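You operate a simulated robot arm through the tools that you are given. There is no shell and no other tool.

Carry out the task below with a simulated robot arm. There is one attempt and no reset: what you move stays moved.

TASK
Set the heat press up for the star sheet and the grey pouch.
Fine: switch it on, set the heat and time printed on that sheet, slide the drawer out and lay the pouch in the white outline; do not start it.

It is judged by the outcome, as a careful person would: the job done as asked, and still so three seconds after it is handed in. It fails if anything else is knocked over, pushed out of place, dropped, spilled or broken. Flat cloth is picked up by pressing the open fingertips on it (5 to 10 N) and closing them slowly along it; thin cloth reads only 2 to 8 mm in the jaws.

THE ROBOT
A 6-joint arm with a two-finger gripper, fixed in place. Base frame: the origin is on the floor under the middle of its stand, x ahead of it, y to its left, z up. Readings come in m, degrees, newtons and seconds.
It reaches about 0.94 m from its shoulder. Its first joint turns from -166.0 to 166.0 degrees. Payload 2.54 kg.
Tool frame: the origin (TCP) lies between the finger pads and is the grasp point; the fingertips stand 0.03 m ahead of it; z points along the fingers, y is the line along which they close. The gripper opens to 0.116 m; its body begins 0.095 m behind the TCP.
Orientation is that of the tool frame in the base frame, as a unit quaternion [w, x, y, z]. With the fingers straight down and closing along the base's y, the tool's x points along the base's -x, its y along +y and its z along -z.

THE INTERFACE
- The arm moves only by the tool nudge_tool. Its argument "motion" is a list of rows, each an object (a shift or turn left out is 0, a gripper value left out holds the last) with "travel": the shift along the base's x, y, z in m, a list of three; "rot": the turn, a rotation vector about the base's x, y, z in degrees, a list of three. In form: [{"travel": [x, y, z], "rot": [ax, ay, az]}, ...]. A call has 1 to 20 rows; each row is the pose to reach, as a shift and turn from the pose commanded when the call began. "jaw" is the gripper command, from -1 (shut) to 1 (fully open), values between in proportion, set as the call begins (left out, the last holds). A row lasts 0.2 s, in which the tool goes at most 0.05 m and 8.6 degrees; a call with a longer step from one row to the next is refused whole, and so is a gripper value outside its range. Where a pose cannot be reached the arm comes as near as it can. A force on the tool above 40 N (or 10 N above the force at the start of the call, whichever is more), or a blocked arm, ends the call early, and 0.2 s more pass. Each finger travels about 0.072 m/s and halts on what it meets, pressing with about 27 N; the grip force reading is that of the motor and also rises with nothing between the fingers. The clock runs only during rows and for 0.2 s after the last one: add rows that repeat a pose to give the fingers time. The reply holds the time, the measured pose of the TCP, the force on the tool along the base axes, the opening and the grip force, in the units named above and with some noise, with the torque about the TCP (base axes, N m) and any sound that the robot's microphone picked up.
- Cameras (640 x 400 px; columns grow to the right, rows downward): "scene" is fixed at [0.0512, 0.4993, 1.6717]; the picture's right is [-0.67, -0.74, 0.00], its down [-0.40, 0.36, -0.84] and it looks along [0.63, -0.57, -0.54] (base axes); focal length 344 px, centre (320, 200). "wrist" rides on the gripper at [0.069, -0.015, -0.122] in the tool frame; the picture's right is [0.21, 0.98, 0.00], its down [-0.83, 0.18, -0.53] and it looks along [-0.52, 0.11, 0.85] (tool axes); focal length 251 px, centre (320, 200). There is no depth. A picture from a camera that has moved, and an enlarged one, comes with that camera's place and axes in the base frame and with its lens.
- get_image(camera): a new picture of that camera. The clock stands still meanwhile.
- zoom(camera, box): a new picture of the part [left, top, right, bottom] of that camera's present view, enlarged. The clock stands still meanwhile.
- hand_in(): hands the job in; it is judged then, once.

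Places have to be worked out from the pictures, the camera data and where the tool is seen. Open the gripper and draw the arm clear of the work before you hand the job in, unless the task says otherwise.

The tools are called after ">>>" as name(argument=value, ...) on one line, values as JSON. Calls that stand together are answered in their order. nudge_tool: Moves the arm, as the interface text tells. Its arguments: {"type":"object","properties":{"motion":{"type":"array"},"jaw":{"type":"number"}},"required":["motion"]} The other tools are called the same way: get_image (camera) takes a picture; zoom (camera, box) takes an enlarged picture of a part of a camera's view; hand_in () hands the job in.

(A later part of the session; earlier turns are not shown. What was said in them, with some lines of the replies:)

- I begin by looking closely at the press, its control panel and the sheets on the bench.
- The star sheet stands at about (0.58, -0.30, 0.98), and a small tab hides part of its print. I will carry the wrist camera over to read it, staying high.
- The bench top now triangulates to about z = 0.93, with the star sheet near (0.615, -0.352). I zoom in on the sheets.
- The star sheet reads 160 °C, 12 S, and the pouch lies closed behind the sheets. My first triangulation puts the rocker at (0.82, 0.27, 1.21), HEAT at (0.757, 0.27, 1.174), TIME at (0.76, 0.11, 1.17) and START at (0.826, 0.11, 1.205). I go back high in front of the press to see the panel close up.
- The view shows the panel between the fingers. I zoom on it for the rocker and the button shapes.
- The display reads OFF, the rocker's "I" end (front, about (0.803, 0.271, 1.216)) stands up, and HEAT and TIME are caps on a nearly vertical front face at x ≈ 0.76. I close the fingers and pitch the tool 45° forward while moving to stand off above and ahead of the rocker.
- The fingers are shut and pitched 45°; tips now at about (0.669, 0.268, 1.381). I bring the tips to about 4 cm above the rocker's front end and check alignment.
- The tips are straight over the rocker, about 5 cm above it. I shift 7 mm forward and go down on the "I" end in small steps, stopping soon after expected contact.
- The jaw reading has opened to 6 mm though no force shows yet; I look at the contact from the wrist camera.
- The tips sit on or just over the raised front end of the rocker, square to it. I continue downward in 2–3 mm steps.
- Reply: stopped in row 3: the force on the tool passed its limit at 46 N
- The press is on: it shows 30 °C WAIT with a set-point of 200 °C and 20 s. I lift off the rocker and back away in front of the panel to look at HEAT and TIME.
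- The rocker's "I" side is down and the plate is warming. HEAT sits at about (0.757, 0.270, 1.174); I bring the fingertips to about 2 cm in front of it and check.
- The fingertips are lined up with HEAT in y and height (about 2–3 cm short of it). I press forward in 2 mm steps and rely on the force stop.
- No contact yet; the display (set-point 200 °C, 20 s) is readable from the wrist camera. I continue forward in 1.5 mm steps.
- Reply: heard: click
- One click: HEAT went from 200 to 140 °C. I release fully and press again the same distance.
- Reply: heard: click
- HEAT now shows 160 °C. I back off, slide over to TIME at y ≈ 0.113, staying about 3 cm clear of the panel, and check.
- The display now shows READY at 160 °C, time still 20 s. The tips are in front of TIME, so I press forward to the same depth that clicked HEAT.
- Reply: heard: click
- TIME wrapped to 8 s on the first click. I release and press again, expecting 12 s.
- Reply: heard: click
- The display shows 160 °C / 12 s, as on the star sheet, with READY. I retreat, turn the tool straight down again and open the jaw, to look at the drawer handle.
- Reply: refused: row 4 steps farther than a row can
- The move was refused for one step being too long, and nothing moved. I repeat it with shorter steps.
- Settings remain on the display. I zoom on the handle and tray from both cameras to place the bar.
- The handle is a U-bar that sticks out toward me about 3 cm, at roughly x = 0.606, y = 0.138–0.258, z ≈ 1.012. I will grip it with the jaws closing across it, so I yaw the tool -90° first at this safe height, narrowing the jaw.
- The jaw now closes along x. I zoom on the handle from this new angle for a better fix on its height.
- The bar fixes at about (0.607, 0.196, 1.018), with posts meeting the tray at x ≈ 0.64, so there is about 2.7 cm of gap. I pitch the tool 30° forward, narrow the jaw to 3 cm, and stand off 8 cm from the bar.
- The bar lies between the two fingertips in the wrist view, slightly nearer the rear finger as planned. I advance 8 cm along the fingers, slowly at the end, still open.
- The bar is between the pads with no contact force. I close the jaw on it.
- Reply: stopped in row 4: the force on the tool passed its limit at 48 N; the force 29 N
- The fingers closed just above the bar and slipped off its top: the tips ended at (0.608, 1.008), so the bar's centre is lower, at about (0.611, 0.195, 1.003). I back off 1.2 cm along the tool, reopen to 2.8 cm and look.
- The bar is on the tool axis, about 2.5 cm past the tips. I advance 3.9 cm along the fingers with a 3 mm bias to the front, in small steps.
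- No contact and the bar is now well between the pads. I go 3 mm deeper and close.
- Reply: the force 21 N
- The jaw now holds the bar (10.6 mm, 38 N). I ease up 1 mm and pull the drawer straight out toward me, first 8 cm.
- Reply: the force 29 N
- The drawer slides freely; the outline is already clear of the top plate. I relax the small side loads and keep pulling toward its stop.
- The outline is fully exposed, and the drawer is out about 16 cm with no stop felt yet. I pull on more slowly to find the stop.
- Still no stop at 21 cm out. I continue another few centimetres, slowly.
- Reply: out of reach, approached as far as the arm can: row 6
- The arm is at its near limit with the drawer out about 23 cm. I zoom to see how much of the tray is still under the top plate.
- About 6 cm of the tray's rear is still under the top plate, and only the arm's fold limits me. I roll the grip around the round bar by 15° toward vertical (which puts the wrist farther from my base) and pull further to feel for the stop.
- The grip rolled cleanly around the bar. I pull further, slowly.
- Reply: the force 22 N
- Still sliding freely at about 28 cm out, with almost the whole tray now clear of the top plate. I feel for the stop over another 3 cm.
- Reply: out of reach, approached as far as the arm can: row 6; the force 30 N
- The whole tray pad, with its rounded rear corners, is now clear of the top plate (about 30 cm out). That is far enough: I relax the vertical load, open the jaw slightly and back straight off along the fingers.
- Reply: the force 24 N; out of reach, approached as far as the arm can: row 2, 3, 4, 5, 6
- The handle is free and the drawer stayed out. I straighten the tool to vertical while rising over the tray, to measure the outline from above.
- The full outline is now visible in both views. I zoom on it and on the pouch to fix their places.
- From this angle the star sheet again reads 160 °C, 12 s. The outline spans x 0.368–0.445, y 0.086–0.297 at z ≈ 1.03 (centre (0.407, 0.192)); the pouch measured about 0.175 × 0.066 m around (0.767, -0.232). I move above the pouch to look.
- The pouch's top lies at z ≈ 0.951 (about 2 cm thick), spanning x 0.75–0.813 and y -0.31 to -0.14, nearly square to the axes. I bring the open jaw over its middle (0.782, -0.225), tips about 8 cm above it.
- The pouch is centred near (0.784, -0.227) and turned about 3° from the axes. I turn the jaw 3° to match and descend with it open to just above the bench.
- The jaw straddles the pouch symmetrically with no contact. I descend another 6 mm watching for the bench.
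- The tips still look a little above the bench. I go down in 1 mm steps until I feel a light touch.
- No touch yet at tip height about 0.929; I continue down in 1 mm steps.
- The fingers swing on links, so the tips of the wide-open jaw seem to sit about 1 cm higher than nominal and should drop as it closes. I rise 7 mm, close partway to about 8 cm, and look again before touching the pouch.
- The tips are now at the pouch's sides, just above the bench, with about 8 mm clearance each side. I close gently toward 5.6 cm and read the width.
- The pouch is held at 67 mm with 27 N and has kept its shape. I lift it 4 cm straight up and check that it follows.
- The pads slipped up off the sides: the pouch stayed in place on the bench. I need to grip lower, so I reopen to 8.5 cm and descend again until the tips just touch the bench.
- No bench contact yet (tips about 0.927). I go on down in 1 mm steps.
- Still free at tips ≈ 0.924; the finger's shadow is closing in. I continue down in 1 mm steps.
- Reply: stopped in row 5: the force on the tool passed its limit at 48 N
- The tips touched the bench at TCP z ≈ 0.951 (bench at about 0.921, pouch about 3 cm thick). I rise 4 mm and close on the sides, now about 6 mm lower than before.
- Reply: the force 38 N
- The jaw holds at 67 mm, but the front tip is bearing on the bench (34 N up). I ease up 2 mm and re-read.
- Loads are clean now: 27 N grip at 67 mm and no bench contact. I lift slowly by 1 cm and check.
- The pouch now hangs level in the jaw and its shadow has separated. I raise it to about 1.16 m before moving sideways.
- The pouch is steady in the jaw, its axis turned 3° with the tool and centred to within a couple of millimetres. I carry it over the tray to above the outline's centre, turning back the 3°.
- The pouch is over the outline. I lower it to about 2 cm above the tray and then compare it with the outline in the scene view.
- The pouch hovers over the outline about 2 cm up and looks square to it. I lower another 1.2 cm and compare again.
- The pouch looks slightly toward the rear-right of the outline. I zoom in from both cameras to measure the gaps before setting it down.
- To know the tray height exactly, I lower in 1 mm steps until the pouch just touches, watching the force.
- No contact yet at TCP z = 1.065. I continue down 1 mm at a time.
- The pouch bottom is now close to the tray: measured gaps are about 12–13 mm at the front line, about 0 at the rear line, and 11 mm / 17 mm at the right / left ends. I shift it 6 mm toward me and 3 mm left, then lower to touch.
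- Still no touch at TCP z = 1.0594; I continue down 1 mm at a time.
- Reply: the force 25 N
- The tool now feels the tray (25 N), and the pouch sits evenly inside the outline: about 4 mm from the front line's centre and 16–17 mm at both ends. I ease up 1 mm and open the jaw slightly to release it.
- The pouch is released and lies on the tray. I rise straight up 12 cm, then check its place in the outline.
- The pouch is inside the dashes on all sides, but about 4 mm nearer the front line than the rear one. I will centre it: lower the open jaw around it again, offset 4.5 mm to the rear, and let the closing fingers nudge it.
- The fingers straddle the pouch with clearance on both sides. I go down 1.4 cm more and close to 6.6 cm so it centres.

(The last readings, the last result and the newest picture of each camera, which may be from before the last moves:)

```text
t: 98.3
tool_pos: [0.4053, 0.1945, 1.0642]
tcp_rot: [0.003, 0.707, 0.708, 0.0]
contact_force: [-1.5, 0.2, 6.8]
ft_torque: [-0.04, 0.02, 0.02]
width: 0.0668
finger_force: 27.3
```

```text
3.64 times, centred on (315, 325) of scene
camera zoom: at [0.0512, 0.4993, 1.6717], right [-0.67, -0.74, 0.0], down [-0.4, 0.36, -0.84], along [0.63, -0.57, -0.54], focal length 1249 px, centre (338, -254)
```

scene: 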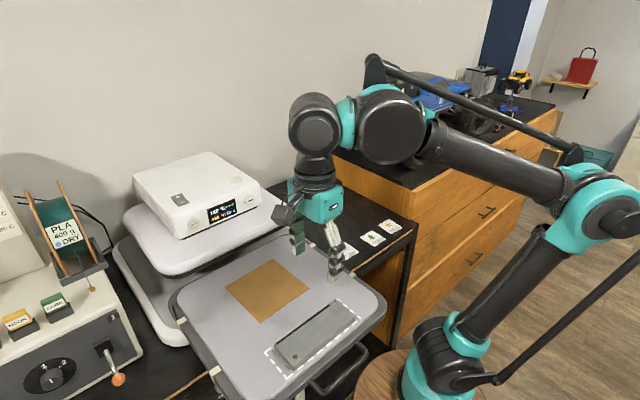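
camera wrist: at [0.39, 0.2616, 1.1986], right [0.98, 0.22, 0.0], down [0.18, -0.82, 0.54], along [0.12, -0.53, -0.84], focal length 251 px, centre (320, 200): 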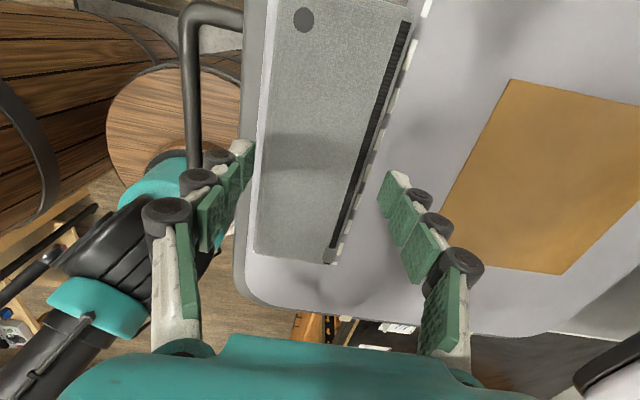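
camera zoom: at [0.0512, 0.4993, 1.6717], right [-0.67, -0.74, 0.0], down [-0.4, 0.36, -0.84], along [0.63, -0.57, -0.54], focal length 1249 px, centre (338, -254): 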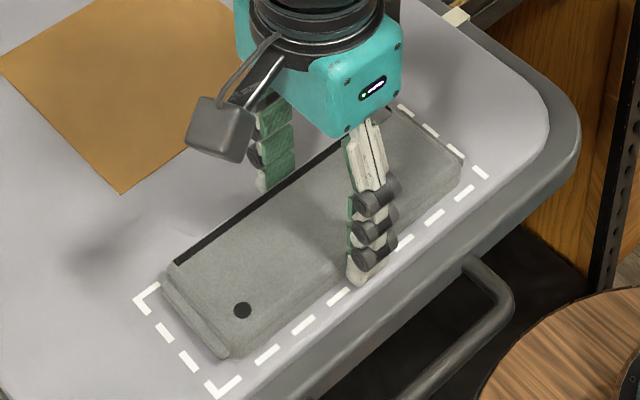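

The pouch moved a few millimetres to the rear and is now evenly inside. I open the jaw and rise straight up.

>>> nudge_tool(motion=[{"travel": [0, 0, 0]}, {"travel": [0, 0, 0]}, {"travel": [0, 0, 0]}], jaw=0.42)

>>> nudge_tool(motion=[{"travel": [0, 0, 0.005]}, {"travel": [0, 0, 0.015]}, {"travel": [0, 0, 0.03]}, {"travel": [0, 0, 0.06]}, {"travel": [0, 0, 0.1]}, {"travel": [0, 0, 0.14]}, {"travel": [0, 0, 0.18]}, {"travel": [0, 0, 0.21]}, {"travel": [0, 0, 0.21]}])

>>> zoom(camera="wrist", box=[260, 0, 400, 190])

>>> zoom(camera="scene", box=[265, 290, 365, 380])

```text
t: 99.1
tool_pos: [0.4051, 0.1938, 1.0632]
tcp_rot: [0.003, 0.706, 0.708, 0.0]
contact_force: [-0.3, 0.0, 0.4]
ft_torque: [0.02, 0.04, 0.02]
width: 0.0824
finger_force: 0.1
```

```text
t: 101.1
tool_pos: [0.406, 0.1912, 1.2755]
tcp_rot: [0.003, 0.707, 0.708, -0.001]
contact_force: [-0.8, 0.3, -0.1]
ft_torque: [-0.02, -0.01, -0.03]
width: 0.0826
finger_force: 0.0
```

```text
2.11 times, centred on (330, 95) of wrist
camera zoom: at [0.3915, 0.2612, 1.3976], right [0.98, 0.22, 0.0], down [0.18, -0.82, 0.54], along [0.12, -0.53, -0.84], focal length 529 px, centre (299, 421)
```

zoom: 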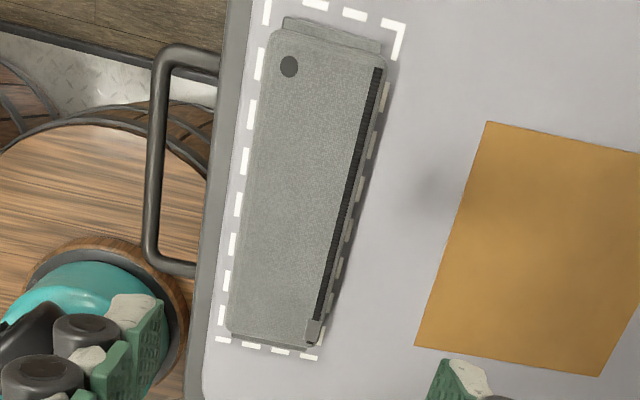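

```text
4.44 times, centred on (315, 335) of scene
camera zoom: at [0.0512, 0.4993, 1.6717], right [-0.67, -0.74, 0.0], down [-0.4, 0.36, -0.84], along [0.63, -0.57, -0.54], focal length 1527 px, centre (342, -400)
```

zoom: 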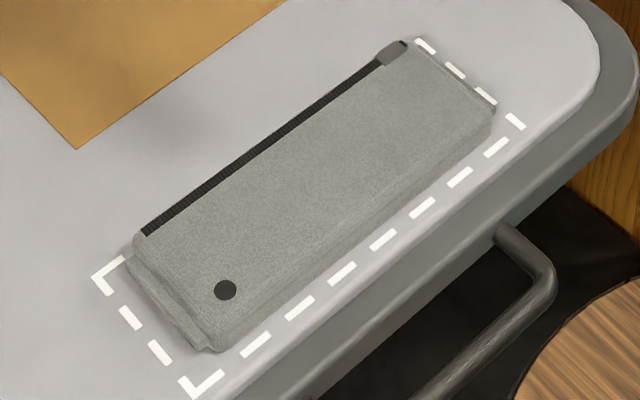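

The pouch is centred in the outline with dashes visible on all sides. I draw the arm up and back clear of the work with the jaw open, then do a final check of the display, sheets and drawer.

>>> nudge_tool(motion=[{"travel": [-0.015, 0, 0.03]}, {"travel": [-0.03, 0, 0.06]}, {"travel": [-0.045, 0, 0.09]}, {"travel": [-0.06, 0, 0.12]}, {"travel": [-0.075, 0, 0.15]}, {"travel": [-0.085, 0, 0.17]}, {"travel": [-0.085, 0, 0.17]}, {"travel": [-0.085, 0, 0.17]}], jaw=1)

>>> get_image(camera="scene")

>>> zoom(camera="scene", box=[140, 170, 280, 250])

>>> zoom(camera="scene", box=[160, 220, 440, 395])

>>> get_image(camera="wrist")

```text
t: 102.9
tool_pos: [0.3189, 0.1928, 1.4397]
tcp_rot: [0.003, 0.706, 0.708, -0.001]
contact_force: [1.2, -1.0, -0.6]
ft_torque: [0.01, 0.01, 0.0]
width: 0.1164
finger_force: 0.0
```

```text
taken
```

scene: 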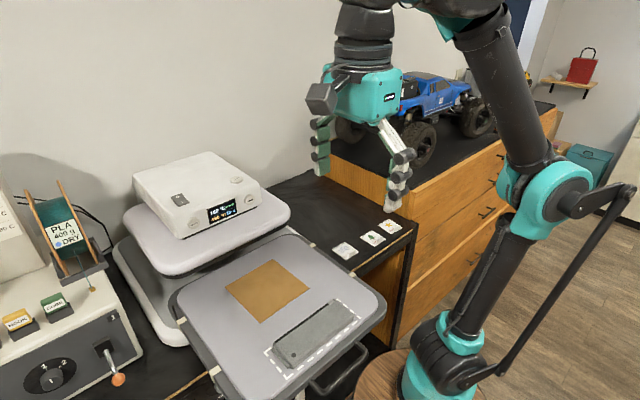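

```text
4.57 times, centred on (210, 210) of scene
camera zoom: at [0.0512, 0.4993, 1.6717], right [-0.67, -0.74, 0.0], down [-0.4, 0.36, -0.84], along [0.63, -0.57, -0.54], focal length 1570 px, centre (823, 154)
```

zoom: 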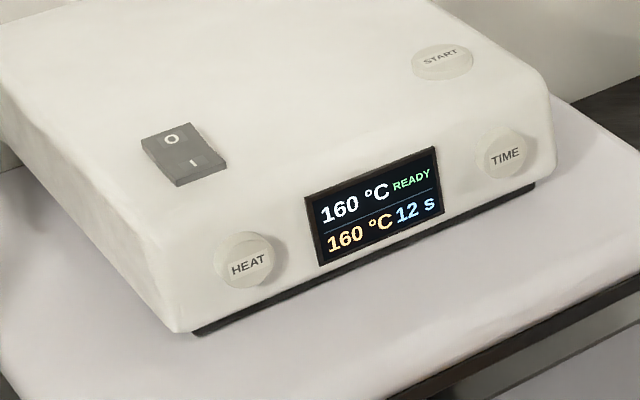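

```text
2.29 times, centred on (300, 308) of scene
camera zoom: at [0.0512, 0.4993, 1.6717], right [-0.67, -0.74, 0.0], down [-0.4, 0.36, -0.84], along [0.63, -0.57, -0.54], focal length 785 px, centre (366, -46)
```

zoom: 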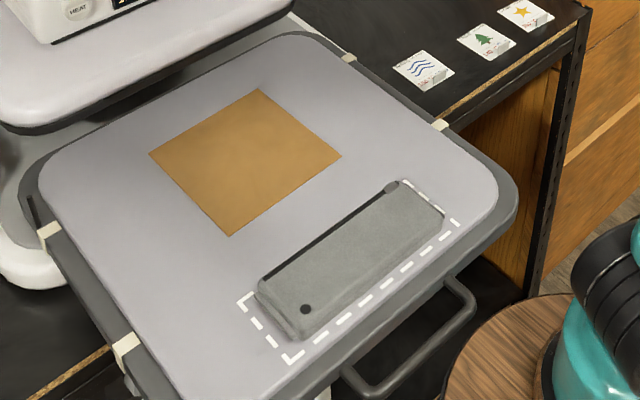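

```text
taken
camera wrist: at [0.3046, 0.263, 1.5622], right [0.98, 0.22, 0.0], down [0.18, -0.82, 0.54], along [0.12, -0.53, -0.84], focal length 251 px, centre (320, 200)
```

wrist: 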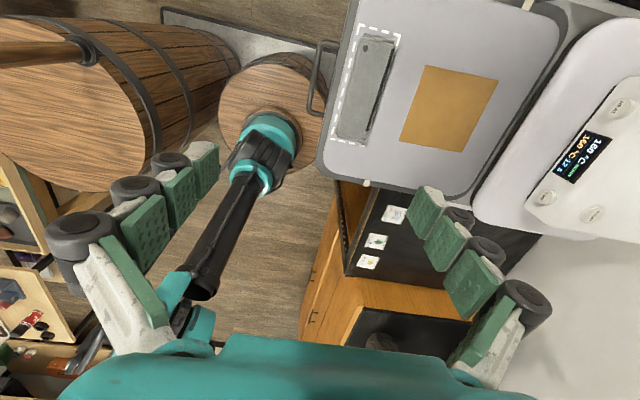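

All is in place: the press is on and READY at 160 °C / 12 s (not started), and the drawer is out. The pouch lies inside the white outline, the sheets are undisturbed, and the arm is clear with the gripper open. I hand the job in.

>>> hand_in()

```text
The job is handed in.
```

The heat press is set up for the star sheet and the grey pouch, and I've handed the job in. I did not start it.

- **Settings:** the press is on and reads READY at 160 °C and 12 s, matching the star sheet.
- **Drawer:** it is pulled out about 30 cm, so the tray is clear of the top plate. I stopped there without feeling an end stop, because the arm had reached its limit.
- **Pouch:** it lies flat in the white outline, turned about 1° from square, with the dashes visible all round. My first grip on it slipped while it was still on the bench; it stayed put and I lifted it cleanly on the second try.

The sheets and the square on the tray look as they were, and the arm is clear with the gripper open.
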